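You operate a simulated robot arm through the tools that you are given. There is no shell and no other tool.

You are at the controls of a simulated robot arm. One attempt, no reset.

TASK
Stir the blend card's two herbs together in the blue bowl.
Fine: one big scoop of each from its box, till no patch shows; stir with the small scoop and leave it in, big scoop back, nothing spilt. Set down upright: big scoop.

It is judged by the outcome, as a careful person would: the job done as asked, and still so three seconds after it is handed in. It fails if anything else is knocked over, pushed out of place, dropped, spilled or broken.

THE ROBOT
A 7-joint arm with a two-finger parallel gripper, fixed in place. Base frame: the origin is on the floor under the middle of its stand, x ahead of it, y to its left, z up; the work surface is at about z = 0.84. Units: m, rad, N and s.
With the tool pointing down near the work surface it reaches from about 0.24 to 0.68 m from the base axis. Its first joint turns from -1.152 to 1.152 rad. Payload 2.4 kg.
The TCP is the grasp point between the finger pads, 0.03 m short of the fingertips. In the tool frame z runs along the fingers and y along their closing line. The gripper opens to 0.094 m. The fingers are 0.028 m wide and 0.01 m thick; the gripper's body (0.05 by 0.096 m) begins 0.055 m behind the TCP.
Orientation is that of the tool frame in the base frame, as a unit quaternion [x, y, z, w]. With the fingers straight down and closing along the base's y, the tool's x points along the base's -x, its y along +y and its z along -z.

THE INTERFACE
- The arm moves only by the tool play_rows. Its argument "steps" is a list of rows, each a list of 6 numbers: the shift along the tool's x, y, z in units of 50 mm (1.0 is 50 mm), then the turn, a rotation vector about the tool's x, y, z in units of 6 degrees (1.0 is 6 degrees). In form: [[dx, dy, dz, rx, ry, rz], ...]. A call has 1 to 20 rows; each row shifts and turns the commanded pose from where the row before left it, along the tool's axes as they then stand. "jaw" is the gripper command, from -1 (fully open) to 1 (shut), values between in proportion, set as the call begins (left out, the last holds). A call with a number of a shift or a turn outside -1 to 1 is refused whole. Each row takes 0.2 s and may step no farther than 0.05 m and 0.15 rad from the row before; otherwise, or with a gripper value out of range, the whole call is refused. Where a pose cannot be reached the arm comes as near as it can. A force on the tool above 50 N (or 10 N above the force at the start of the call, whichever is more), or a blocked arm, ends the call early, and 0.2 s more pass. Each finger travels about 0.153 m/s and halts on what it meets, pressing with about 44 N; the grip force reading is that of the motor and also rises with nothing between the fingers. The clock runs only during rows and for 0.2 s after the last one: add rows that do not move to give the fingers time. The reply holds the time, the measured pose of the TCP, the force on the tool along the base axes, the opening and the grip force, in the units named above and with some noise, with the torque about the TCP (base axes, N m) and any sound that the robot's microphone picked up.
- Cameras (640 x 400 px; columns grow to the right, rows downward): "scene" is fixed at [0.0666, 0.4887, 1.4519]; the picture's right is [-0.52, -0.85, 0.00], its down [-0.52, 0.32, -0.79] and it looks along [0.68, -0.42, -0.61] (base axes); focal length 247 px, centre (320, 200). "wrist" rides on the gripper at [0.076, 0.014, -0.102] in the tool frame; the picture's right is [-0.18, 0.98, 0.00], its down [-0.75, -0.14, -0.64] and it looks along [-0.63, -0.12, 0.77] (tool axes); focal length 243 px, centre (320, 200). There is no depth. A picture from a camera that has moved, and an enlarged one, comes with that camera's place and axes in the base frame and with its lens. The place of the scene camera against the robot may be out by one fixed shift of up to 0.025 m in any direction.
- get_image(camera): a new picture of that camera. No time passes.
- inspect(camera, box): a new picture of the part [left, top, right, bottom] of that camera's present view, enlarged. No time passes.
- job_done(): hands the job in; it is judged then, once.

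Nothing tells you positions but the pictures and the camera data. Unless the task says otherwise, let go and move clear before handing in.

The tools are called after ">>>" as name(argument=value, ...) on one line, values as JSON. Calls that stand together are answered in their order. play_rows: Moves the arm, as the interface text tells. Its arguments: {"type":"object","properties":{"steps":{"type":"array","items":{"type":"array","items":{"type":"number"}}},"jaw":{"type":"number"}},"required":["steps"]} The other tools are called the same way: get_image (camera) takes a picture; inspect (camera, box) takes an enlarged picture of a part of a camera's view; job_done () hands the job in.

At the start:

```text
time: 0.0
eef_pos: [0.4546, -0.1157, 1.2569]
orientation: [-0.001, 1.0, 0.0, 0.0]
ft_force: [-0.3, -0.3, -0.1]
wrist_torque: [0.02, 0.02, -0.03]
opening: 0.0942
grasp_force: 0.1
```

scene: 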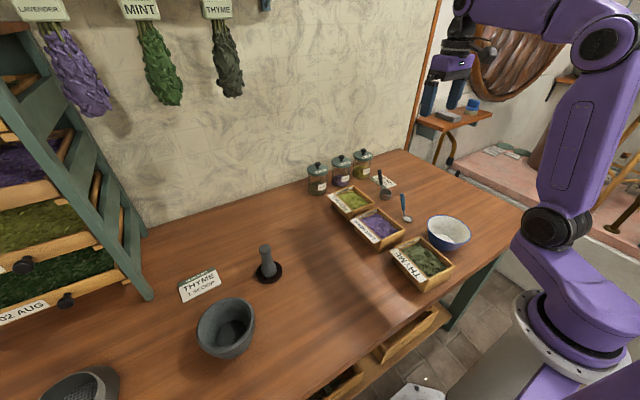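
wrist: 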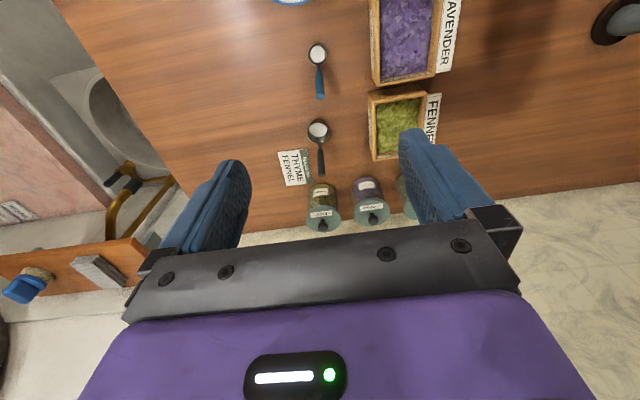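

I see three herb boxes (fennel, lavender, thyme), a blue-rimmed bowl, two scoops (one dark handle, one blue handle) and cards. I'll look closer at everything before moving.

>>> inspect(camera="scene", box=[300, 140, 500, 300])

>>> inspect(camera="wrist", box=[240, 0, 480, 240])

>>> inspect(camera="scene", box=[360, 160, 420, 220])

>>> inspect(camera="scene", box=[160, 240, 300, 320])

```text
2.50 times, centred on (400, 220) of scene
camera zoom: at [0.0666, 0.4887, 1.4519], right [-0.52, -0.85, 0.0], down [-0.52, 0.32, -0.79], along [0.68, -0.42, -0.61], focal length 617 px, centre (120, 150)
```

zoom: 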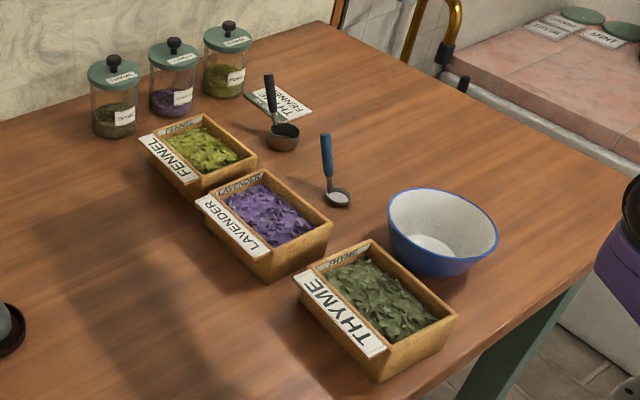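

```text
1.67 times, centred on (360, 120) of wrist
camera zoom: at [0.377, -0.1013, 1.3581], right [0.18, 0.98, 0.0], down [0.75, -0.14, 0.64], along [0.63, -0.12, -0.77], focal length 404 px, centre (253, 333)
```

zoom: 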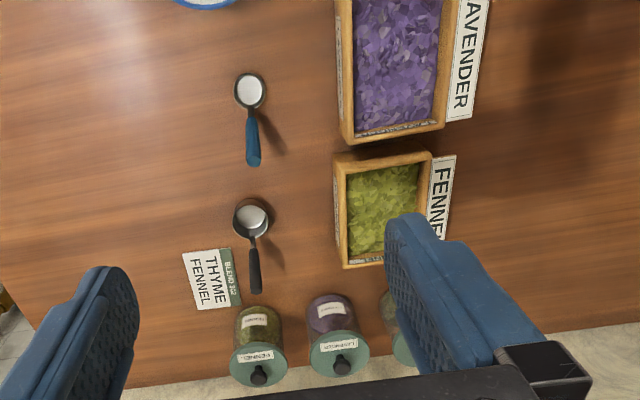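

```text
6.67 times, centred on (390, 190) of scene
camera zoom: at [0.0666, 0.4887, 1.4519], right [-0.52, -0.85, 0.0], down [-0.52, 0.32, -0.79], along [0.68, -0.42, -0.61], focal length 1646 px, centre (-147, 267)
```

zoom: 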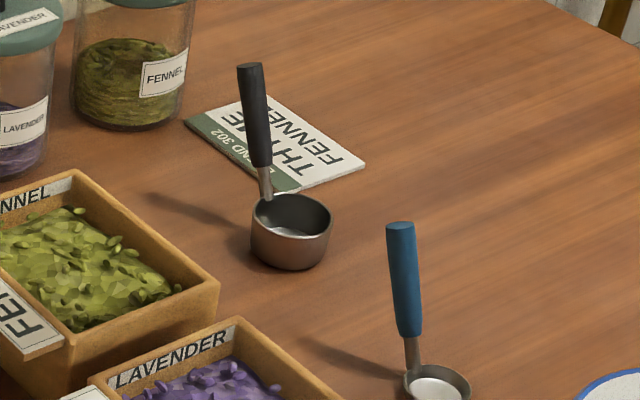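

```text
4.57 times, centred on (230, 280) of scene
camera zoom: at [0.0666, 0.4887, 1.4519], right [-0.52, -0.85, 0.0], down [-0.52, 0.32, -0.79], along [0.68, -0.42, -0.61], focal length 1129 px, centre (731, -166)
```

zoom: 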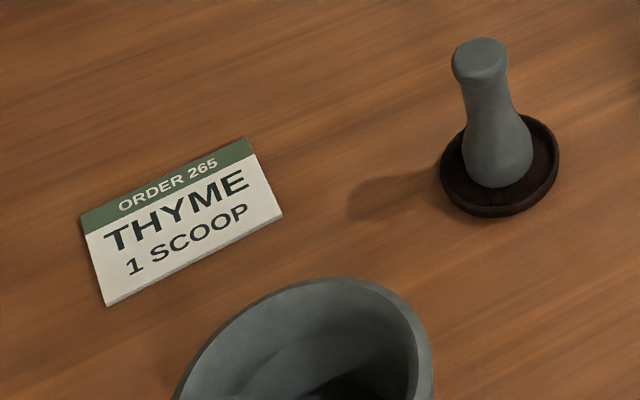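

The blend card (302) reads THYME + FENNEL; the other card is an order card and a distractor. The black-handled scoop with the deeper cup is the big one, the blue one is small, and both handles seem to rise steeply from the cup. I'll lower the arm for a closer look at the scoops.

>>> play_rows(steps=[[0.275, 0.08, 0.785, 0, 0, 0], [0.275, 0.08, 0.785, 0, 0, 0], [0.275, 0.08, 0.785, 0, 0, 0], [0.275, 0.08, 0.785, 0, 0, 0], [0, 0, 0, 0, 0, 0]], jaw=-1)

>>> get_image(camera="wrist")

>>> get_image(camera="scene")

```text
time: 1.2
eef_pos: [0.3979, -0.0997, 1.0986]
orientation: [0.0, 1.0, 0.0, -0.001]
ft_force: [-0.8, -0.7, 0.4]
wrist_torque: [-0.02, 0.01, 0.01]
opening: 0.094
grasp_force: 0.0
```

```text
taken
camera wrist: at [0.3216, -0.0846, 1.2016], right [0.18, 0.98, 0.0], down [0.75, -0.14, 0.64], along [0.63, -0.12, -0.77], focal length 243 px, centre (320, 200)
```

wrist: 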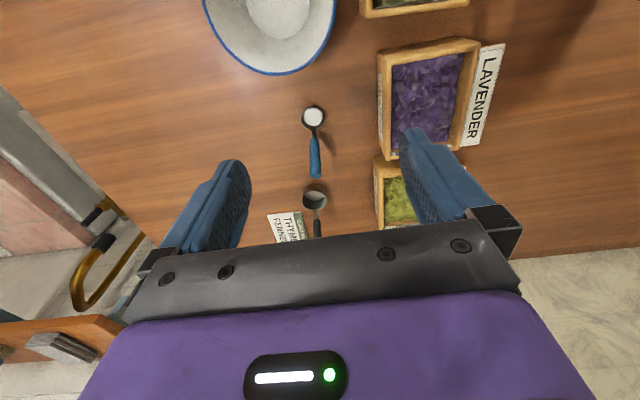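

```text
taken
```

scene: 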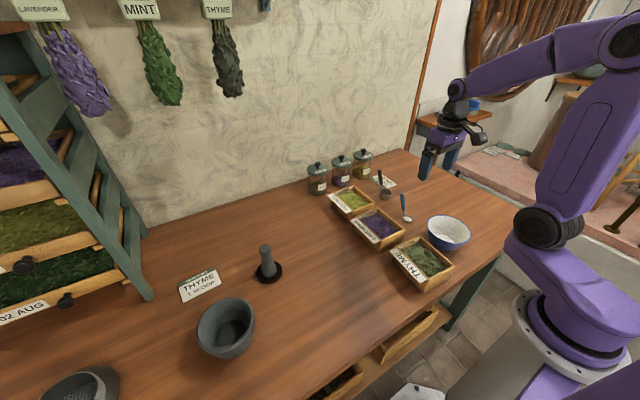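

The bowl, small scoop and boxes are visible from here. I'll take enlargements, then move forward over the big scoop.

>>> inspect(camera="wrist", box=[270, 90, 350, 240])

>>> inspect(camera="wrist", box=[190, 0, 350, 100])

>>> inspect(camera="wrist", box=[350, 0, 510, 100])

>>> play_rows(steps=[[-0.8, -0.15, 0, 0, 0, 0], [-0.8, -0.15, 0, 0, 0, 0], [-0.8, -0.15, 0, 0, 0, 0], [-0.8, -0.15, 0, 0, 0, 0], [0, 0, 0, 0, 0, 0]])

>>> get_image(camera="wrist")

>>> inspect(camera="wrist", box=[240, 0, 400, 220])

```text
2.67 times, centred on (310, 165) of wrist
camera zoom: at [0.3216, -0.0846, 1.2016], right [0.18, 0.98, 0.0], down [0.75, -0.14, 0.64], along [0.63, -0.12, -0.77], focal length 647 px, centre (347, 293)
```

zoom: 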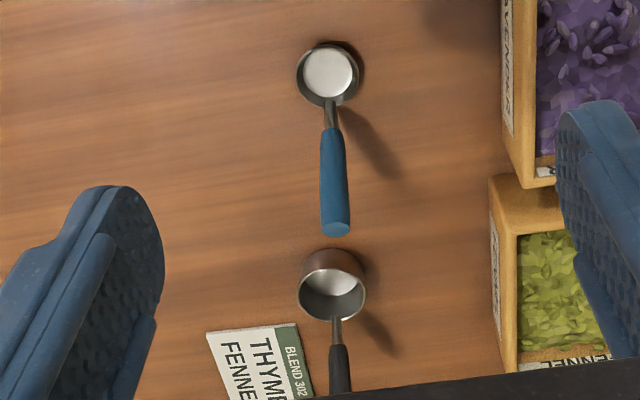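

```text
4.00 times, centred on (270, 50) of wrist
camera zoom: at [0.3216, -0.0846, 1.2016], right [0.18, 0.98, 0.0], down [0.75, -0.14, 0.64], along [0.63, -0.12, -0.77], focal length 970 px, centre (520, 800)
```

zoom: 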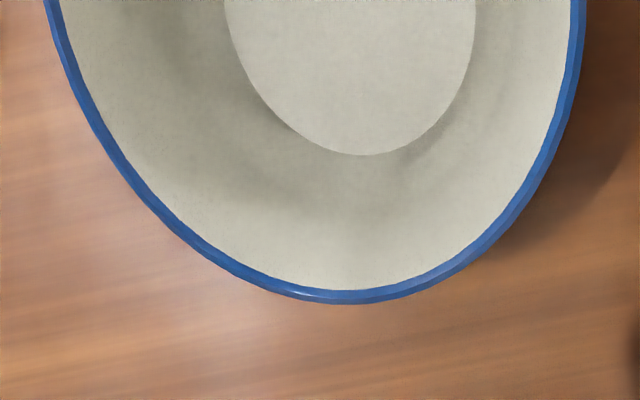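

```text
4.00 times, centred on (430, 50) of wrist
camera zoom: at [0.3216, -0.0846, 1.2016], right [0.18, 0.98, 0.0], down [0.75, -0.14, 0.64], along [0.63, -0.12, -0.77], focal length 970 px, centre (-120, 800)
```

zoom: 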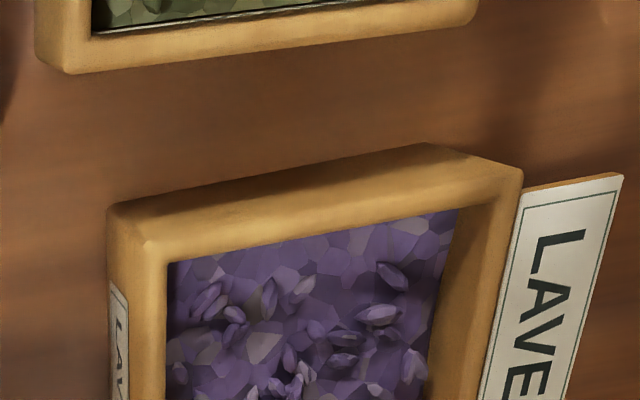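

```text
time: 2.4
eef_pos: [0.5581, -0.1298, 1.0998]
orientation: [0.001, 1.0, 0.0, -0.001]
ft_force: [0.2, -0.1, -0.7]
wrist_torque: [0.0, 0.01, 0.03]
opening: 0.0939
grasp_force: 0.0
```

```text
taken
camera wrist: at [0.4819, -0.115, 1.2026], right [0.19, 0.98, 0.0], down [0.75, -0.14, 0.64], along [0.63, -0.12, -0.77], focal length 243 px, centre (320, 200)
```

wrist: 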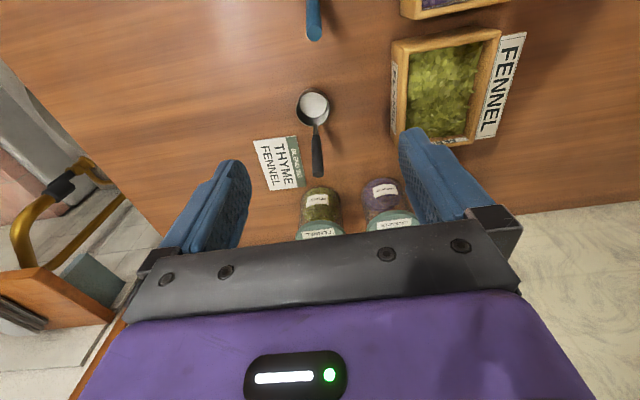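

```text
1.82 times, centred on (320, 110) of wrist
camera zoom: at [0.4819, -0.115, 1.2026], right [0.19, 0.98, 0.0], down [0.75, -0.14, 0.64], along [0.63, -0.12, -0.77], focal length 441 px, centre (320, 364)
```

zoom: 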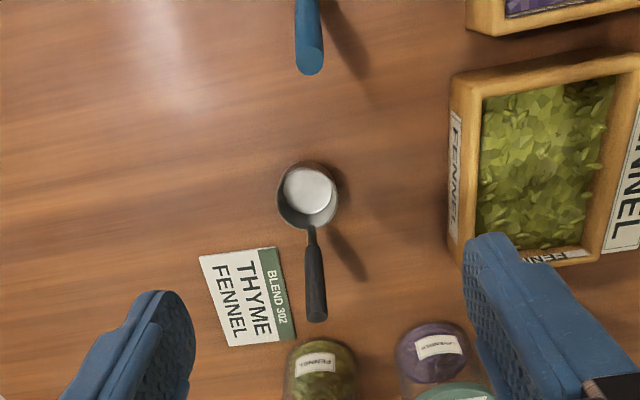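

Triangulating so far: big scoop cup rim at about (0.594, -0.145, 0.868), with the handle rising about 60° toward +x to about (0.655, -0.150, 0.935). Next I'll view the fennel box from two places to get its geometry.

>>> play_rows(steps=[[-0.1, 0.75, 0, 0, 0, 0], [-0.1, 0.75, 0, 0, 0, 0], [-0.1, 0.75, 0, 0, 0, 0], [-0.1, 0.75, 0, 0, 0, 0], [0, 0, 0, 0, 0, 0]])

>>> inspect(camera="wrist", box=[220, 0, 420, 200])

>>> get_image(camera="wrist")

>>> play_rows(steps=[[0.8, 0, 0, 0, 0, 0], [0.8, 0, 0, 0, 0, 0], [0.8, 0, 0, 0, 0, 0], [0.8, 0, 0, 0, 0, 0], [0, 0, 0, 0, 0, 0]])

>>> inspect(camera="wrist", box=[220, 20, 420, 240])

>>> get_image(camera="wrist")

```text
time: 3.6
eef_pos: [0.5772, 0.0198, 1.0984]
orientation: [0.001, 1.0, 0.0, 0.0]
ft_force: [0.1, 0.1, -0.3]
wrist_torque: [0.03, 0.01, 0.04]
opening: 0.094
grasp_force: 0.1
```

```text
2.00 times, centred on (320, 100) of wrist
camera zoom: at [0.5024, 0.0346, 1.2014], right [0.19, 0.98, 0.0], down [0.75, -0.14, 0.64], along [0.63, -0.12, -0.77], focal length 485 px, centre (320, 400)
```

zoom: 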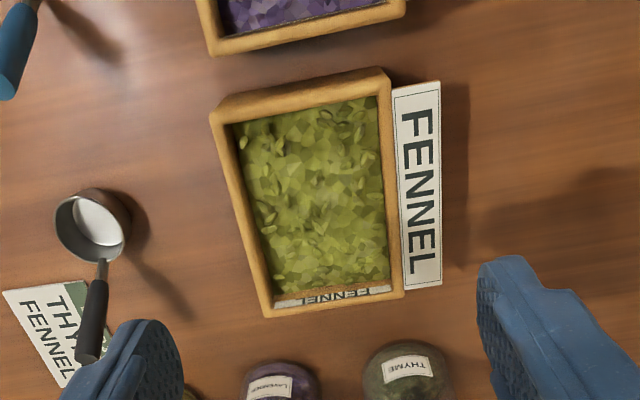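

```text
taken
camera wrist: at [0.5024, 0.0346, 1.2014], right [0.19, 0.98, 0.0], down [0.75, -0.14, 0.64], along [0.63, -0.12, -0.77], focal length 243 px, centre (320, 200)
```

wrist: 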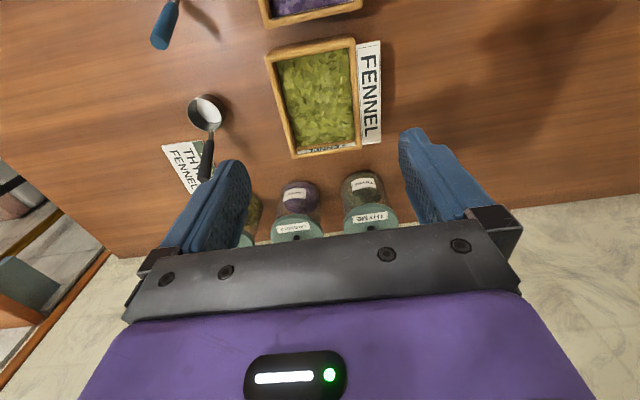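

```text
time: 4.8
eef_pos: [0.4179, 0.0198, 1.0993]
orientation: [0.001, 1.0, 0.0, -0.001]
ft_force: [1.0, 0.2, 0.5]
wrist_torque: [0.01, 0.03, 0.01]
opening: 0.0941
grasp_force: 0.0
```

```text
1.82 times, centred on (320, 130) of wrist
camera zoom: at [0.3417, 0.0349, 1.2024], right [0.19, 0.98, 0.0], down [0.75, -0.14, 0.64], along [0.63, -0.12, -0.77], focal length 441 px, centre (320, 327)
```

zoom: 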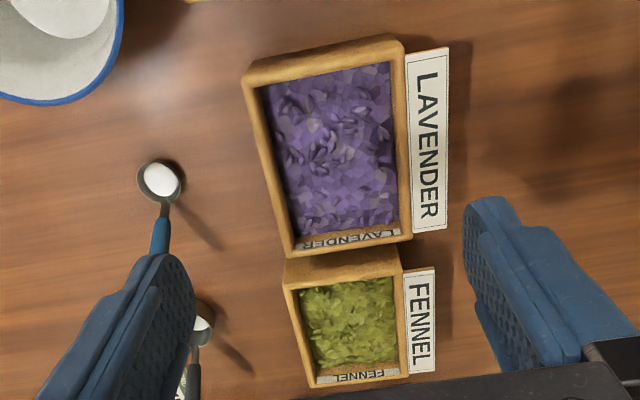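

```text
taken
camera wrist: at [0.3417, 0.0349, 1.2024], right [0.19, 0.98, 0.0], down [0.75, -0.14, 0.64], along [0.63, -0.12, -0.77], focal length 243 px, centre (320, 200)
```

wrist: 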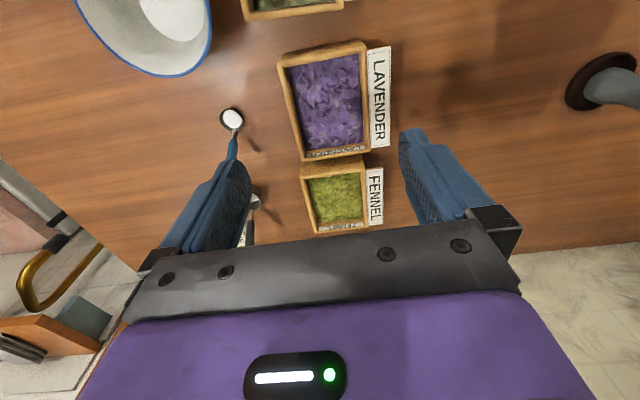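

The fennel box rim sits at about z=0.90, with its inner opening around x 0.548–0.659, y -0.023–0.056 and the herb surface at about z=0.878. Next I'll tilt the gripper to look at the thyme box and the bowl.

>>> play_rows(steps=[[0.6, -0.6, 0, 0, 0, 0], [0, -0.3, 0, 0, 1, 0], [0, 0, 0, 0, 1, 0], [0, 0, 0, 0, 1, 0], [0, 0, 0, 0, 1, 0], [0, 0, 0, 0, 1, 0], [0, 0, 0, 0, 0, 0]])

>>> get_image(camera="wrist")

>>> inspect(camera="wrist", box=[180, 0, 440, 160])

```text
time: 6.4
eef_pos: [0.3879, -0.0251, 1.0986]
orientation: [0.001, 0.965, 0.001, -0.261]
ft_force: [0.8, 0.1, 0.5]
wrist_torque: [-0.03, 0.02, -0.02]
opening: 0.0941
grasp_force: 0.0
```

```text
taken
camera wrist: at [0.3732, -0.0104, 1.2257], right [0.16, 0.98, -0.09], down [0.97, -0.14, 0.18], along [0.16, -0.12, -0.98], focal length 243 px, centre (320, 200)
```

wrist: 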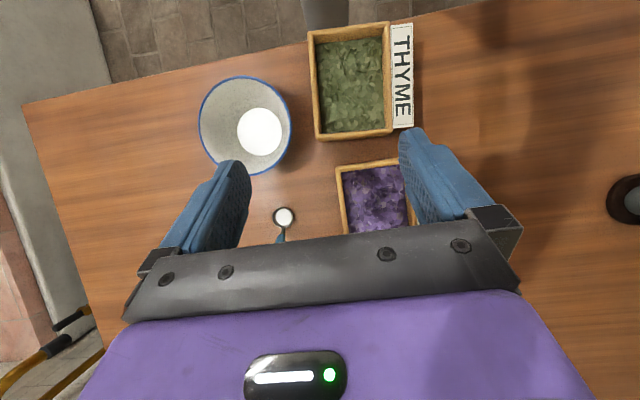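

```text
2.46 times, centred on (310, 80) of wrist
camera zoom: at [0.3732, -0.0104, 1.2257], right [0.16, 0.98, -0.09], down [0.97, -0.14, 0.18], along [0.16, -0.12, -0.98], focal length 597 px, centre (345, 495)
```

zoom: 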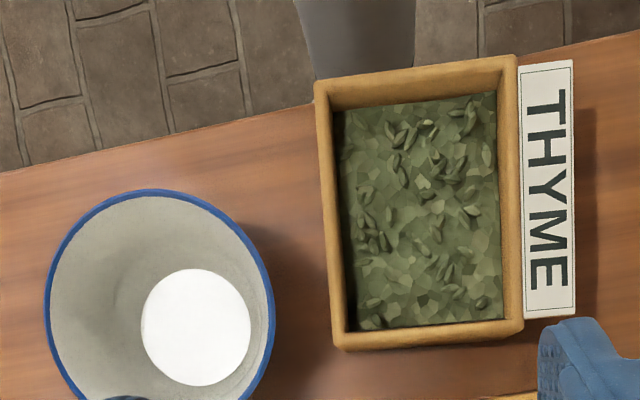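

Thyme box: centre about (0.285, 0.012), rim about z=0.90. Bowl: centre about (0.313, -0.133), rim radius about 0.067, rim z about 0.90. Before picking anything up, I'll test in free air whether the arm can hold forward tilt near the thyme box.

>>> play_rows(steps=[[0, 0, 0, 0, -1, 0], [0, 0, 0, 0, -1, 0], [0, 0, 0, 0, -1, 0], [0, 0, 0, 0, -1, 0], [0, 0, 0, 0, -1, 0], [0.9, 0.4, 0, 0, 0, 0], [0.9, 0.3, 0, 0, 0, 0], [0, 0, 0, 0, -1, 0], [0, 0, 0, 0, -1, 0], [0, 0, 0, 0, -1, 0], [0, 0, 0, 0, -1, 0], [0, 0, 0, 0, -1, 0], [0, 0, 0, 0, -1, 0], [0, 0, 0, 0, -1, 0], [0, 0, 0, 0, 0, 0], [0, 0, 0, 0, 0, 0]])

>>> get_image(camera="scene")

```text
time: 9.8
eef_pos: [0.3032, 0.0055, 1.0989]
orientation: [0.0, 0.944, -0.006, 0.33]
ft_force: [-0.2, -0.2, -0.3]
wrist_torque: [0.0, 0.04, -0.02]
opening: 0.0939
grasp_force: 0.0
out of reach, approached as far as the arm can: row 10
```

```text
taken
```

scene: 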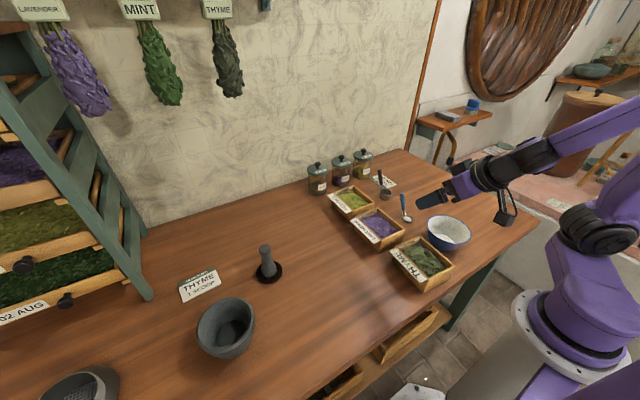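

The arm reaches about 38° of forward tilt at height over the thyme box. I'll check the same at a lower height, then test the roll needed to pour over the bowl.

>>> play_rows(steps=[[0.6, 0, 0.67, 0, 0, 0], [0.6, 0, 0.67, 0, 0, 0], [0.54, 0, 0.6, 0, 0, 0], [0, 0, 0, 0, 0, 0], [0, 0, 0, 0, 0, 0]])

>>> get_image(camera="scene")

```text
time: 11.0
eef_pos: [0.3235, 0.0344, 0.9804]
orientation: [0.0, 0.944, -0.006, 0.33]
ft_force: [0.0, 0.6, -0.7]
wrist_torque: [0.02, 0.02, 0.03]
opening: 0.094
grasp_force: 0.1
out of reach, approached as far as the arm can: row 1, 2, 3
```

```text
taken
```

scene: 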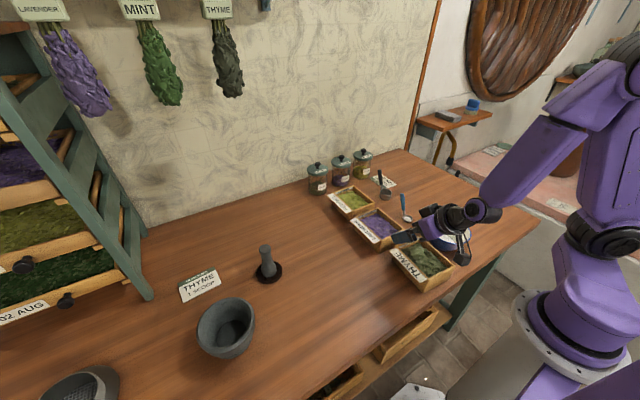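

Lower down, that tilt is limited to about x≥0.32. I'll raise the arm, level it, then test rolling sideways over the bowl for pouring.

>>> play_rows(steps=[[-0.6, 0, -0.67, 0, 0, 0], [-0.6, 0, -0.67, 0, 0, 0], [-0.6, 0, -0.67, 0, 0, 0], [0, 0, 0, 0, 1, 0], [0, 0, 0, 0, 1, 0], [0, 0, 0, 0, 1, 0], [0, 0, 0, 0, 1, 0], [0, 0, 0, 0, 1, 0], [0, 0, 0, 0, 1, 0], [0, 0, 0, 0, 1, 0], [0, 0, 0, 0, 0, 0]])

```text
time: 13.4
eef_pos: [0.3311, 0.0369, 1.1176]
orientation: [0.002, 1.0, -0.006, -0.03]
ft_force: [-0.7, -0.3, -1.0]
wrist_torque: [0.0, 0.02, -0.01]
opening: 0.0941
grasp_force: 0.1
```

>>> play_rows(steps=[[-0.15, -0.83, 0.1, 0, -0.57, 0], [-0.15, -0.83, 0.1, 0, 0, 0], [-0.15, -0.83, 0.1, 0, 0, 0], [-0.15, -0.83, 0.1, 0, 0, 0], [0, 0, 0, 1, 0, 0], [0, 0, 0, 1, 0, 0], [0, 0, 0, 1, 0, 0], [0, 0, 0, 1, 0, 0], [0, 0, 0, 1, 0, 0], [0, 0, 0, 1, 0, 0], [0, 0, 0, 1, 0, 0], [0, 0, 0, 1, 0, 0], [0, 0, 0, 1, 0, 0], [0, 0, 0, 1, 0, 0], [0, 0, 0, 1, 0, 0], [0, 0, 0, 1, 0, 0], [0, 0, 0, 0, 0, 0]])

>>> get_image(camera="scene")

```text
time: 17.0
eef_pos: [0.3603, -0.1289, 1.0979]
orientation: [0.002, 0.805, -0.593, -0.002]
ft_force: [0.5, 0.7, 0.6]
wrist_torque: [-0.01, -0.01, 0.0]
opening: 0.094
grasp_force: 0.1
```

```text
taken
```

scene: 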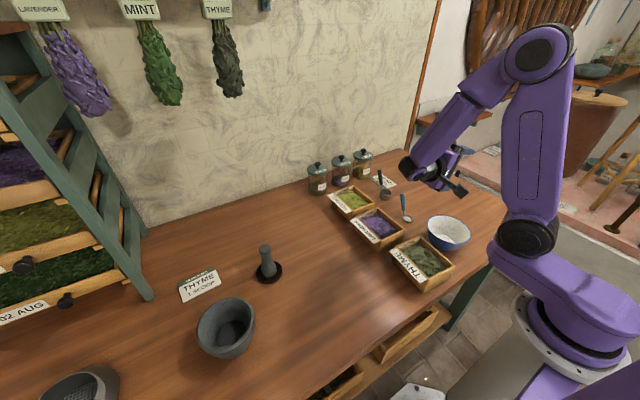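

The 72° roll was reached without trouble. I'll continue toward 115° to see the limit.

>>> play_rows(steps=[[0, 0, 0, 1, 0, 0], [0, 0, 0, 1, 0, 0], [0, 0, 0, 1, 0, 0], [0, 0, 0, 1, 0, 0], [0, 0, 0, 1, 0, 0], [0, 0, 0, 1, 0, 0], [0, 0, 0, 1, 0, 0], [0, 0, 0, 0, 0, 0]])

>>> get_image(camera="scene")

>>> get_image(camera="wrist")

```text
time: 18.8
eef_pos: [0.3618, -0.1282, 1.0977]
orientation: [-0.001, -0.54, 0.842, 0.002]
ft_force: [-0.2, 0.7, 0.4]
wrist_torque: [0.04, 0.01, 0.02]
opening: 0.0939
grasp_force: 0.0
```

```text
taken
```

scene: 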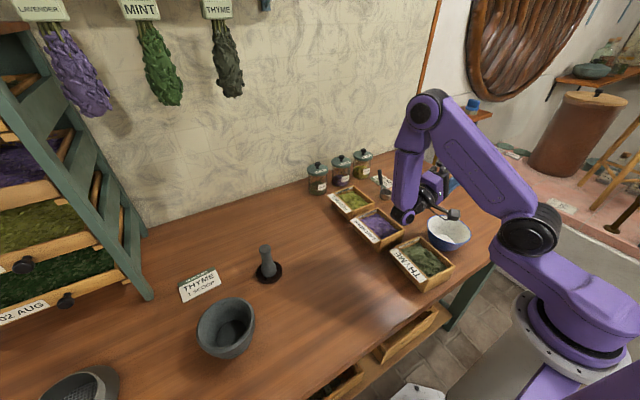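

```text
taken
camera wrist: at [0.2848, -0.0412, 1.0423], right [0.18, -0.41, -0.89], down [0.76, 0.64, -0.14], along [0.63, -0.65, 0.43], focal length 243 px, centre (320, 200)
```

wrist: 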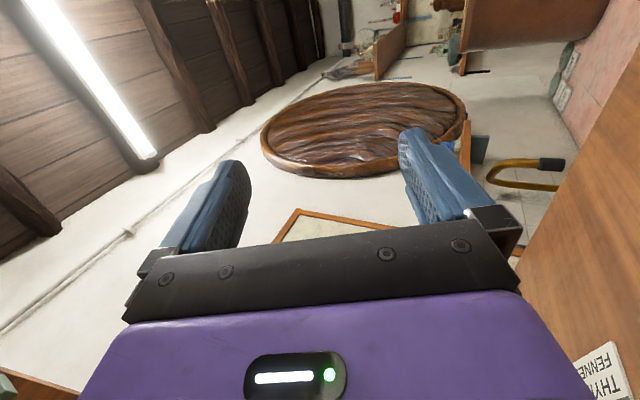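

The arm reaches 114° of roll, but the wrist hangs low over the boxes in that direction. I'll roll back to level and test the other direction.

>>> play_rows(steps=[[0, 0, 0, -1, 0, 0], [0, 0, 0, -1, 0, 0], [0, 0, 0, -1, 0, 0], [0, 0, 0, -1, 0, 0], [0, 0, 0, -1, 0, 0], [0, 0, 0, -1, 0, 0], [0, 0, 0, -1, 0, 0], [0, 0, 0, -1, 0, 0], [0, 0, 0, -1, 0, 0], [0, 0, 0, -1, 0, 0], [0, 0, 0, -1, 0, 0], [0, 0, 0, -1, 0, 0], [0, 0, 0, -1, 0, 0], [0, 0, 0, -1, 0, 0], [0, 0, 0, -1, 0, 0], [0, 0, 0, -1, 0, 0], [0, 0, 0, -1, 0, 0], [0, 0, 0, -1, 0, 0], [0, 0, 0, -1, 0, 0], [0, 0, 0, 0, 0, 0]])

>>> play_rows(steps=[[0, 0, 0, -1, 0, 0], [0, 0, 0, -1, 0, 0], [0, 0, 0, -1, 0, 0], [0, 0, 0, -1, 0, 0], [0, 0, 0, -1, 0, 0], [0, 0, 0, -1, 0, 0], [0, 0, 0, -1, 0, 0], [0, 0, 0, -1, 0, 0], [0, 0, 0, -1, 0, 0], [0, 0, 0, -1, 0, 0], [0, 0, 0, -1, 0, 0], [0, 0, 0, -1, 0, 0], [0, 0, 0, -1, 0, 0], [0, 0, 0, -1, 0, 0], [0, 0, 0, -1, 0, 0], [0, 0, 0, -1, 0, 0], [0, 0, 0, 0, 0, 0]])

>>> get_image(camera="scene")

```text
time: 23.0
eef_pos: [0.3593, -0.13, 1.0973]
orientation: [0.003, 1.0, -0.005, 0.0]
ft_force: [0.1, 0.0, 1.1]
wrist_torque: [0.03, 0.0, 0.01]
opening: 0.0938
grasp_force: 0.1
```

```text
time: 26.6
eef_pos: [0.3606, -0.1287, 1.0983]
orientation: [0.002, 0.672, 0.74, 0.003]
ft_force: [-0.1, 0.8, 0.4]
wrist_torque: [-0.03, -0.01, 0.0]
opening: 0.0943
grasp_force: 0.1
```

```text
taken
```

scene: 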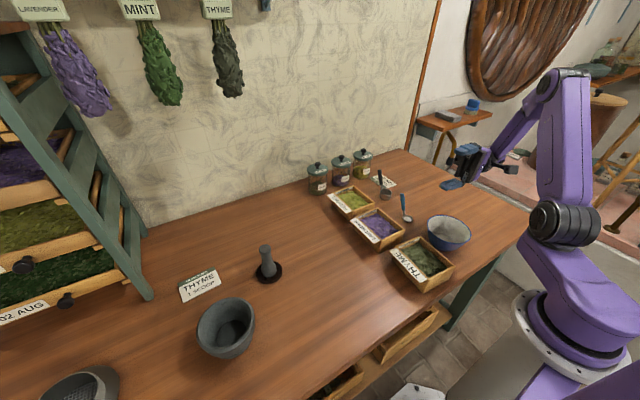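

This direction keeps the gripper over free table. I'll check the remaining roll and a lower height offset to the right of the bowl.

>>> play_rows(steps=[[0, 0, -0.6, -1, 0, 0], [0, 0.1, -0.6, -1, 0, 0], [0, 0, 0, -1, 0, 0], [0, -0.64, -0.28, 0, 0, 0], [0, -0.64, -0.28, 0, 0, 0], [0, 0, 0, 0, 0, 0]])

>>> get_image(camera="scene")

>>> get_image(camera="wrist")

```text
time: 28.0
eef_pos: [0.3523, -0.1601, 1.0217]
orientation: [0.001, 0.624, 0.781, 0.002]
ft_force: [-0.2, 0.3, -0.1]
wrist_torque: [0.02, 0.01, 0.01]
opening: 0.0936
grasp_force: 0.0
out of reach, approached as far as the arm can: row 1, 2, 3
```

```text
taken
```

scene: 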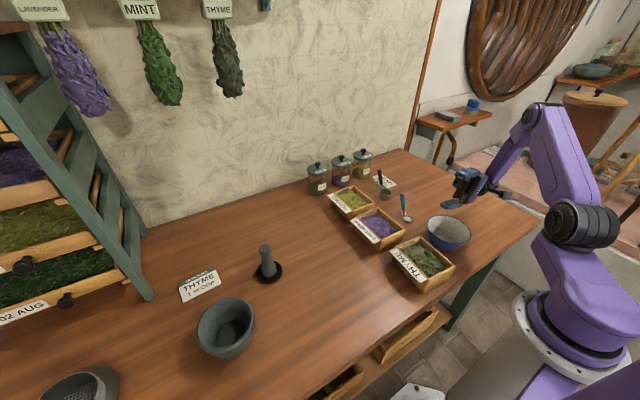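

```text
taken
camera wrist: at [0.275, -0.2613, 1.013], right [0.18, -0.22, 0.96], down [0.75, -0.6, -0.28], along [0.63, 0.77, 0.05], focal length 243 px, centre (320, 200)
```

wrist: 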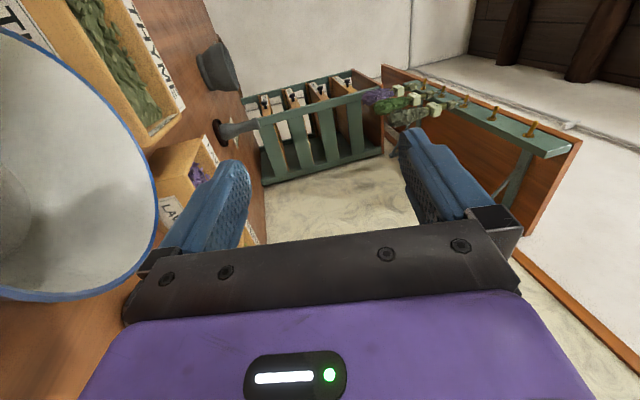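

Rolling right is limited to about 102° near y=-0.16, which is enough for pouring. I'll level out and test a moderate forward tilt low over the thyme box.

>>> play_rows(steps=[[0, 0, 0, 1, 0, 0], [0, 0, 0, 1, 0, 0], [0, 0, 0, 1, 0, 0], [0, 0, 0, 1, 0, 0], [0, 0, 0, 1, 0, 0], [0, 0, 0, 1, 0, 0], [0, 0, 0, 1, 0, 0], [0, 0, 0, 1, 0, 0], [0, 0, 0, 1, 0, 0], [0, 0, 0, 1, 0, 0], [0, 0, 0, 1, 0, 0], [0, 0, 0, 1, 0, 0], [0, 0, 0, 1, 0, 0], [0, 0, 0, 1, 0, 0], [0, 0, 0, 1, 0, 0], [0, 0, 0, 1, 0, 0], [0, 0, 0, 1, 0, 0], [0, 0, 0, 0, 0, 0]])

>>> play_rows(steps=[[0.2, 0.8, -0.2, 0, 0, 0], [0.2, 0.8, -0.2, 0, 0, 0], [0.2, 0.85, -0.2, 0, 0, 0], [0.1, 0.85, 0, 0, 0, 0], [0, 0, 0, 0, -1, 0], [0, 0, 0, 0, -1, 0], [0, 0, 0, 0, -1, 0], [0, 0, 0, 0, -1, 0], [0.3, 0, 0.67, 0, 0, 0], [0.3, 0, 0.67, 0, 0, 0], [0, 0, 0, 0, 0, 0]])

```text
time: 31.8
eef_pos: [0.3512, -0.1615, 1.0199]
orientation: [0.003, 1.0, 0.006, 0.001]
ft_force: [-0.2, 0.2, 0.1]
wrist_torque: [-0.03, 0.01, 0.0]
opening: 0.0939
grasp_force: 0.0
```

```text
time: 34.2
eef_pos: [0.3164, 0.0052, 0.9791]
orientation: [0.005, 0.978, 0.005, 0.208]
ft_force: [0.3, 0.6, -0.4]
wrist_torque: [-0.05, 0.02, -0.03]
opening: 0.0939
grasp_force: 0.1
```

A 24° tilt is fine at z=0.98. I'll go a little lower with a bit more tilt.

>>> play_rows(steps=[[0.244, 0, 0.548, 0, 0, 0], [0, 0, 0, 0, -1, 0], [0, 0, 0, 0, 0, 0]])

>>> get_image(camera="scene")

>>> get_image(camera="wrist")

```text
time: 35.0
eef_pos: [0.3306, -0.0033, 0.9508]
orientation: [0.004, 0.966, 0.006, 0.259]
ft_force: [-0.1, 0.4, -0.6]
wrist_torque: [-0.01, 0.0, 0.01]
opening: 0.0939
grasp_force: 0.1
out of reach, approached as far as the arm can: row 2
```

```text
taken
```

scene: 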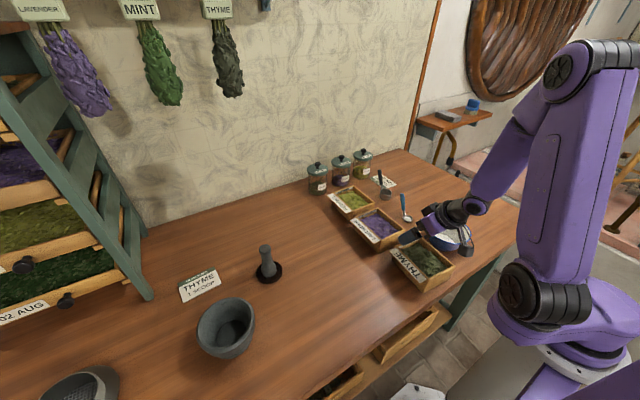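

```text
taken
camera wrist: at [0.2136, 0.0118, 1.0007], right [0.16, 0.98, 0.11], down [0.33, -0.16, 0.93], along [0.93, -0.12, -0.35], focal length 243 px, centre (320, 200)
```

wrist: 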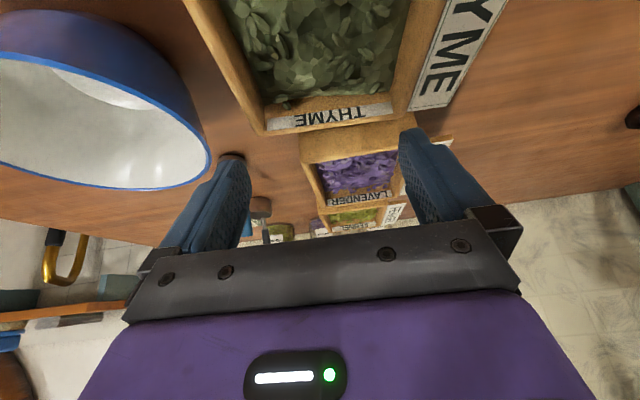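

Forward tilt near thyme is good to about 24°, so I have what I need for planning. Now I'll go above the big scoop's handle, at about (0.645, -0.149), with a slight yaw to match it.

>>> play_rows(steps=[[-0.5, 0, -0.85, 0, 0, 0], [-0.5, 0, -0.85, 0, 0, 0], [0, 0, 0, 0, 1, 0], [0, 0, 0, 0, 1, 0], [0, 0, 0, 0, 1, 0], [0, 0, 0, 0, 1, 0], [0, 0, 0, 0, 1, 0], [-0.88, -0.41, 0, 0, 0, 0], [-0.88, -0.41, 0, 0, 0, 0], [-0.88, -0.41, 0, 0, 0, 0], [-0.88, -0.41, 0, 0, 0, 0], [-0.88, -0.41, 0, 0, 0, 0], [-0.88, -0.41, 0, 0, 0, 0], [-0.88, -0.41, 0, 0, 0, 0], [0, 0, 0, 0, 0, 0.77], [0, 0, 0, 0, 0, 0]])

>>> get_image(camera="wrist")

>>> inspect(camera="wrist", box=[220, 40, 420, 240])

```text
time: 38.4
eef_pos: [0.6375, -0.1486, 1.0484]
orientation: [0.043, 0.999, 0.007, 0.001]
ft_force: [0.7, -0.7, 0.8]
wrist_torque: [0.01, 0.01, -0.04]
opening: 0.0943
grasp_force: 0.1
```

```text
taken
camera wrist: at [0.5631, -0.129, 1.1504], right [0.27, 0.96, 0.01], down [0.74, -0.21, 0.64], along [0.62, -0.16, -0.77], focal length 243 px, centre (320, 200)
```

wrist: 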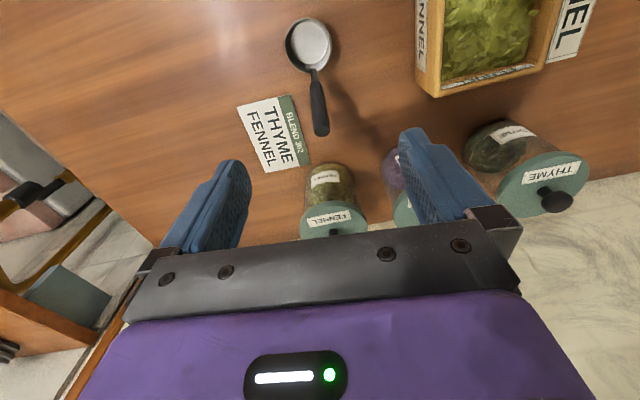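

```text
2.00 times, centred on (320, 140) of wrist
camera zoom: at [0.5631, -0.129, 1.1504], right [0.27, 0.96, 0.01], down [0.74, -0.21, 0.64], along [0.62, -0.16, -0.77], focal length 485 px, centre (320, 320)
```

zoom: 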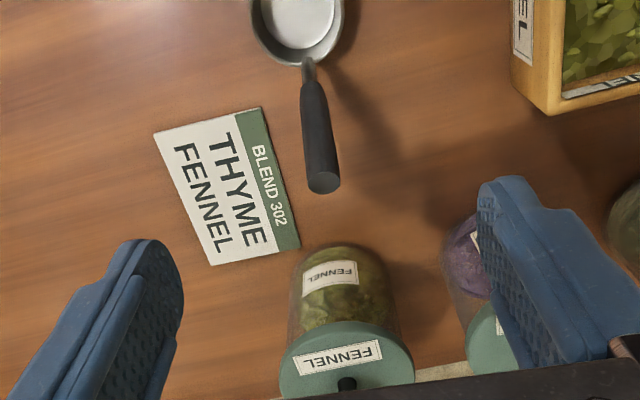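

The handle end is confirmed at about (0.654, -0.151, 0.937), with the black grip from z 0.883 to 0.937. I'll descend so the pads straddle the handle with the TCP at z≈0.928, then close.

>>> play_rows(steps=[[-0.04, -0.01, 0.6, 0.13, 0, 0], [-0.04, -0.01, 0.6, 0, 0, 0], [-0.03, -0.01, 0.6, 0, 0, 0], [0, 0, 0.55, 0, 0, 0], [0, 0, 0, 0, 0, 0]])

>>> inspect(camera="wrist", box=[220, 40, 420, 240])

>>> inspect(camera="scene", box=[340, 140, 440, 220])

```text
time: 39.6
eef_pos: [0.6442, -0.1506, 0.9286]
orientation: [0.043, 0.999, -0.001, 0.001]
ft_force: [0.1, 1.1, 0.0]
wrist_torque: [-0.01, -0.02, -0.06]
opening: 0.0939
grasp_force: 0.1
```

```text
2.00 times, centred on (320, 140) of wrist
camera zoom: at [0.5698, -0.13, 1.0325], right [0.27, 0.96, 0.0], down [0.74, -0.2, 0.64], along [0.62, -0.17, -0.77], focal length 485 px, centre (320, 320)
```

zoom: 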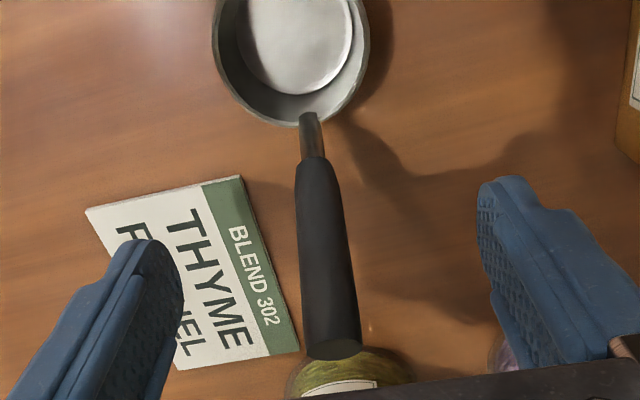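

```text
5.00 times, centred on (390, 180) of scene
camera zoom: at [0.0666, 0.4887, 1.4519], right [-0.52, -0.85, 0.0], down [-0.52, 0.32, -0.79], along [0.68, -0.42, -0.61], focal length 1235 px, centre (-30, 300)
```

zoom: 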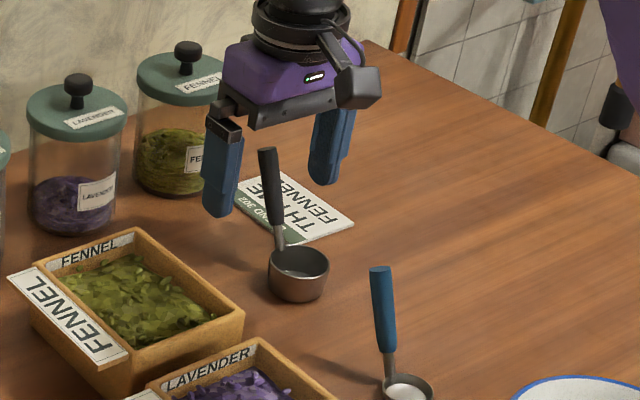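

The handle is centred between the fingers. I'll nudge 2 mm and close gently.

>>> play_rows(steps=[[0, 0.04, 0, 0, 0, 0]])

>>> play_rows(steps=[[0, 0, 0, 0, 0, 0], [0, 0, 0, 0, 0, 0], [0, 0, 0, 0, 0, 0], [0, 0, 0, 0, 0, 0]], jaw=1)

>>> inspect(camera="wrist", box=[220, 40, 420, 240])

>>> inspect(camera="scene", box=[340, 140, 440, 220])

```text
time: 40.0
eef_pos: [0.6444, -0.1485, 0.9306]
orientation: [0.043, 0.999, -0.001, 0.0]
ft_force: [-0.8, -0.2, 0.3]
wrist_torque: [0.01, -0.01, -0.01]
opening: 0.0943
grasp_force: 0.0
```

```text
time: 41.0
eef_pos: [0.6446, -0.1481, 0.9304]
orientation: [0.044, 0.999, -0.001, 0.001]
ft_force: [0.2, 0.6, 0.5]
wrist_torque: [0.01, -0.02, -0.01]
opening: 0.0202
grasp_force: 44.5
```

```text
2.00 times, centred on (320, 140) of wrist
camera zoom: at [0.57, -0.128, 1.0328], right [0.27, 0.96, 0.0], down [0.74, -0.2, 0.64], along [0.62, -0.17, -0.77], focal length 485 px, centre (320, 320)
```

zoom: 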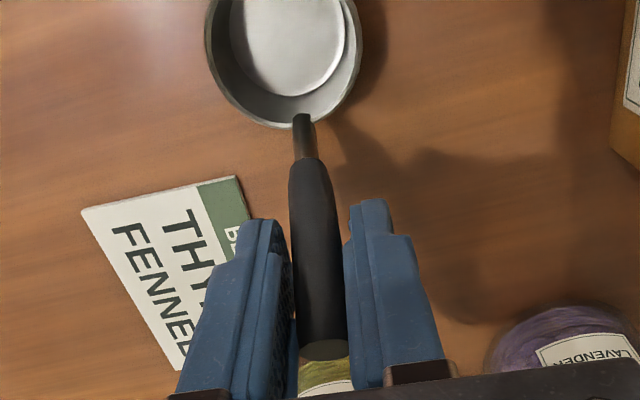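

```text
5.00 times, centred on (390, 180) of scene
camera zoom: at [0.0667, 0.4887, 1.4519], right [-0.52, -0.85, 0.0], down [-0.52, 0.32, -0.79], along [0.68, -0.42, -0.61], focal length 1235 px, centre (-30, 300)
```

zoom: 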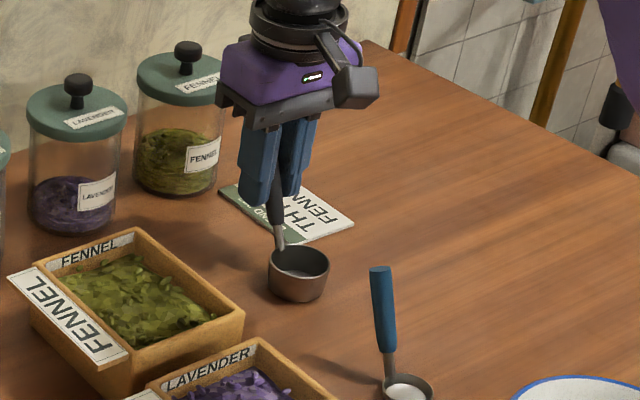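

The handle is gripped (opening 20 mm). I'll lift straight up and check that the scoop comes along level.

>>> play_rows(steps=[[0, 0, -0.2, 0, 0, 0], [0, 0, -0.5, 0, 0, 0], [0, 0, -0.7, 0, 0, 0], [0, 0, -0.8, 0, 0, 0], [0, 0, -0.4, 0, 0, 0], [0, 0, 0, 0, 0, 0]])

>>> get_image(camera="wrist")

>>> inspect(camera="scene", box=[340, 120, 440, 200])

```text
time: 42.4
eef_pos: [0.6441, -0.1495, 1.0596]
orientation: [0.043, 0.999, -0.001, 0.001]
ft_force: [0.3, 0.7, 0.5]
wrist_torque: [-0.03, 0.01, 0.04]
opening: 0.0
grasp_force: 33.1
```

```text
taken
camera wrist: at [0.5698, -0.1279, 1.1624], right [0.27, 0.96, 0.0], down [0.74, -0.2, 0.64], along [0.62, -0.17, -0.77], focal length 243 px, centre (320, 200)
```

wrist: 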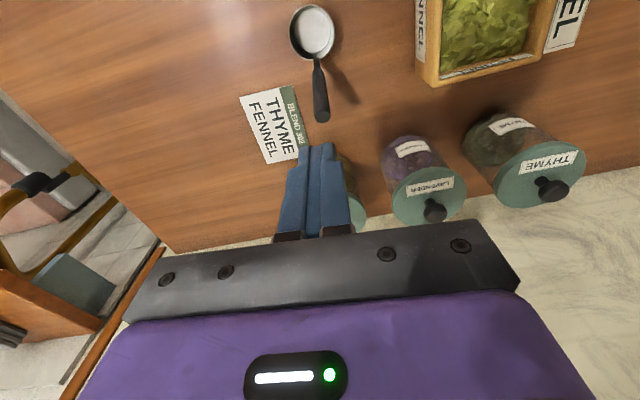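

```text
5.00 times, centred on (390, 160) of scene
camera zoom: at [0.0666, 0.4887, 1.4519], right [-0.52, -0.85, 0.0], down [-0.52, 0.32, -0.79], along [0.68, -0.42, -0.61], focal length 1235 px, centre (-30, 400)
```

zoom: 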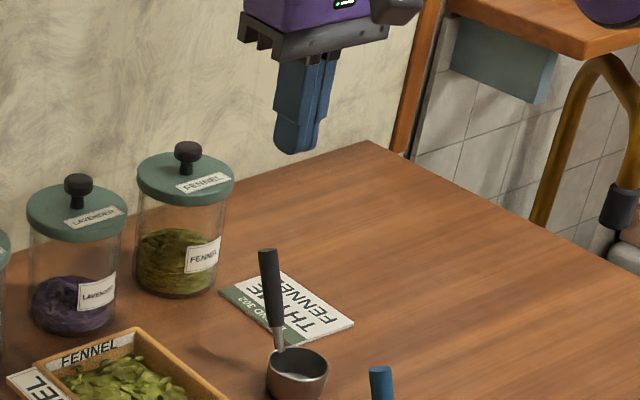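

The handle slipped out of the fingers: the opening now reads 0.0, and the scoop is still standing upright in its place. I'll regrasp lower, on the thicker part of the handle, and lift more slowly with a check.

>>> play_rows(steps=[[0, 0, 0, 0, 0, 0], [0, 0, 0, 0, 0, 0], [0.03, 0.01, 0.7, 0, 0, 0], [0.03, 0.01, 0.7, 0, 0, 0], [0.03, 0.01, 0.7, 0, 0, 0], [0.03, 0, 0.5, 0, 0, 0], [0, 0, 0.34, 0, 0, 0], [0, 0, 0, 0, 0, 0]], jaw=-1)

>>> inspect(camera="wrist", box=[220, 40, 420, 240])

>>> inspect(camera="scene", box=[360, 160, 420, 210])

```text
time: 44.2
eef_pos: [0.638, -0.147, 0.9132]
orientation: [0.043, 0.999, -0.001, 0.0]
ft_force: [-0.4, -0.5, -0.6]
wrist_torque: [0.0, -0.01, 0.0]
opening: 0.0941
grasp_force: 0.1
```

```text
2.00 times, centred on (320, 140) of wrist
camera zoom: at [0.564, -0.1257, 1.0154], right [0.27, 0.96, 0.0], down [0.74, -0.2, 0.64], along [0.62, -0.17, -0.77], focal length 485 px, centre (320, 320)
```

zoom: 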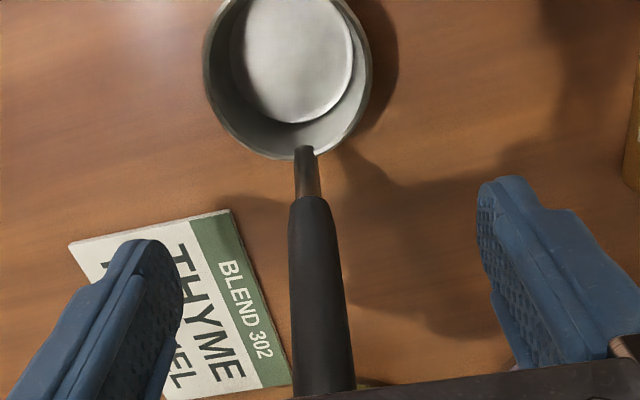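

```text
8.00 times, centred on (390, 185) of scene
camera zoom: at [0.0666, 0.4887, 1.4519], right [-0.52, -0.85, 0.0], down [-0.52, 0.32, -0.79], along [0.68, -0.42, -0.61], focal length 1976 px, centre (-240, 320)
```

zoom: 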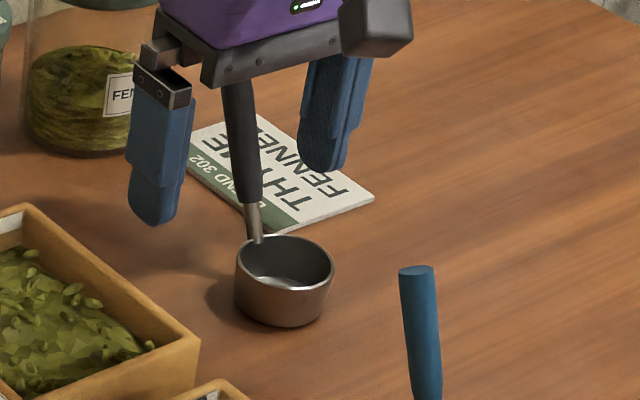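

Scoop still in place and centred. Closing now, then a tiny test lift.

>>> play_rows(steps=[[0, 0, 0, 0, 0, 0], [0, 0, 0, 0, 0, 0], [0, 0, 0, 0, 0, 0], [0, 0, 0, 0, 0, 0], [0, 0, 0, 0, 0, 0]], jaw=1)

>>> inspect(camera="wrist", box=[260, 80, 380, 240])

>>> inspect(camera="scene", box=[360, 160, 420, 210])

```text
time: 45.4
eef_pos: [0.6377, -0.1473, 0.9126]
orientation: [0.042, 0.999, -0.001, 0.0]
ft_force: [1.1, -0.1, -0.9]
wrist_torque: [0.03, 0.0, -0.01]
opening: 0.0203
grasp_force: 44.2
```

```text
2.50 times, centred on (320, 160) of wrist
camera zoom: at [0.564, -0.1257, 1.0157], right [0.27, 0.96, 0.0], down [0.74, -0.2, 0.64], along [0.62, -0.17, -0.77], focal length 606 px, centre (320, 300)
```

zoom: 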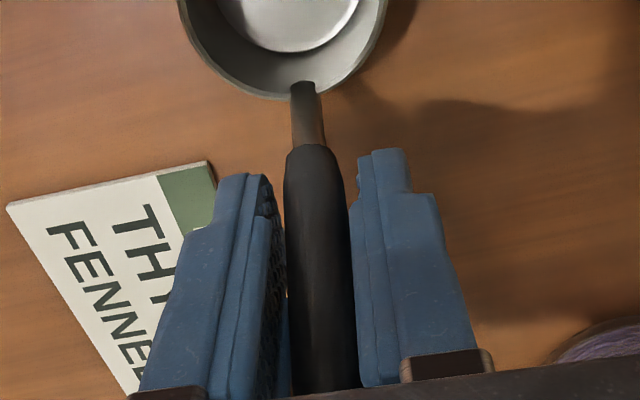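

```text
8.00 times, centred on (390, 185) of scene
camera zoom: at [0.0667, 0.4887, 1.4519], right [-0.52, -0.85, 0.0], down [-0.52, 0.32, -0.79], along [0.68, -0.42, -0.61], focal length 1976 px, centre (-240, 320)
```

zoom: 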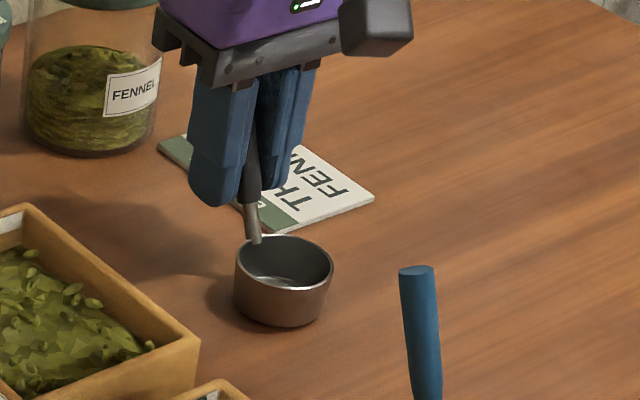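

>>> play_rows(steps=[[0, 0, -0.05, 0, 0, 0], [0, 0, -0.05, 0, 0, 0], [0, 0, -0.05, 0, 0, 0], [0, 0, -0.05, 0, 0, 0], [0, 0, 0, 0, 0, 0]])

>>> inspect(camera="wrist", box=[260, 80, 380, 240])

>>> inspect(camera="scene", box=[360, 160, 420, 210])

```text
time: 46.6
eef_pos: [0.6393, -0.1476, 0.9235]
orientation: [0.042, 0.999, -0.001, 0.001]
ft_force: [0.7, -0.5, -0.4]
wrist_torque: [-0.01, -0.01, 0.01]
opening: 0.0206
grasp_force: 43.8
```

```text
2.50 times, centred on (320, 160) of wrist
camera zoom: at [0.5644, -0.1252, 1.0258], right [0.27, 0.96, 0.0], down [0.74, -0.2, 0.64], along [0.62, -0.17, -0.77], focal length 606 px, centre (320, 300)
```

zoom: 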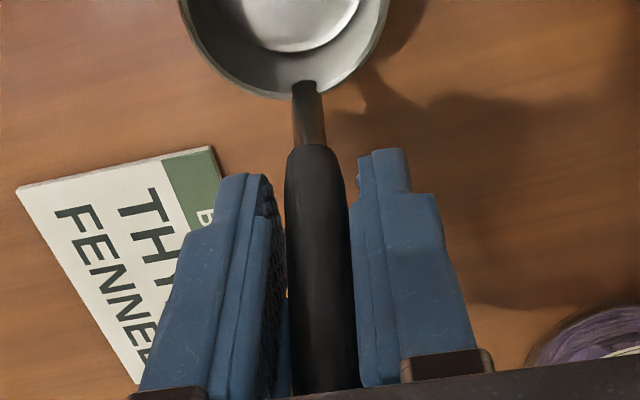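

```text
8.00 times, centred on (390, 185) of scene
camera zoom: at [0.0667, 0.4887, 1.4519], right [-0.52, -0.85, 0.0], down [-0.52, 0.32, -0.79], along [0.68, -0.42, -0.61], focal length 1976 px, centre (-240, 320)
```

zoom: 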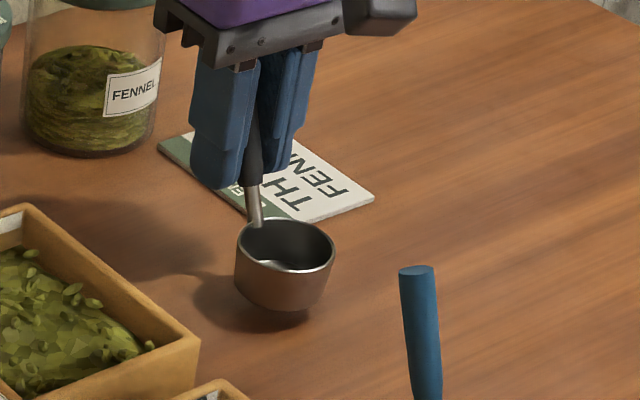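

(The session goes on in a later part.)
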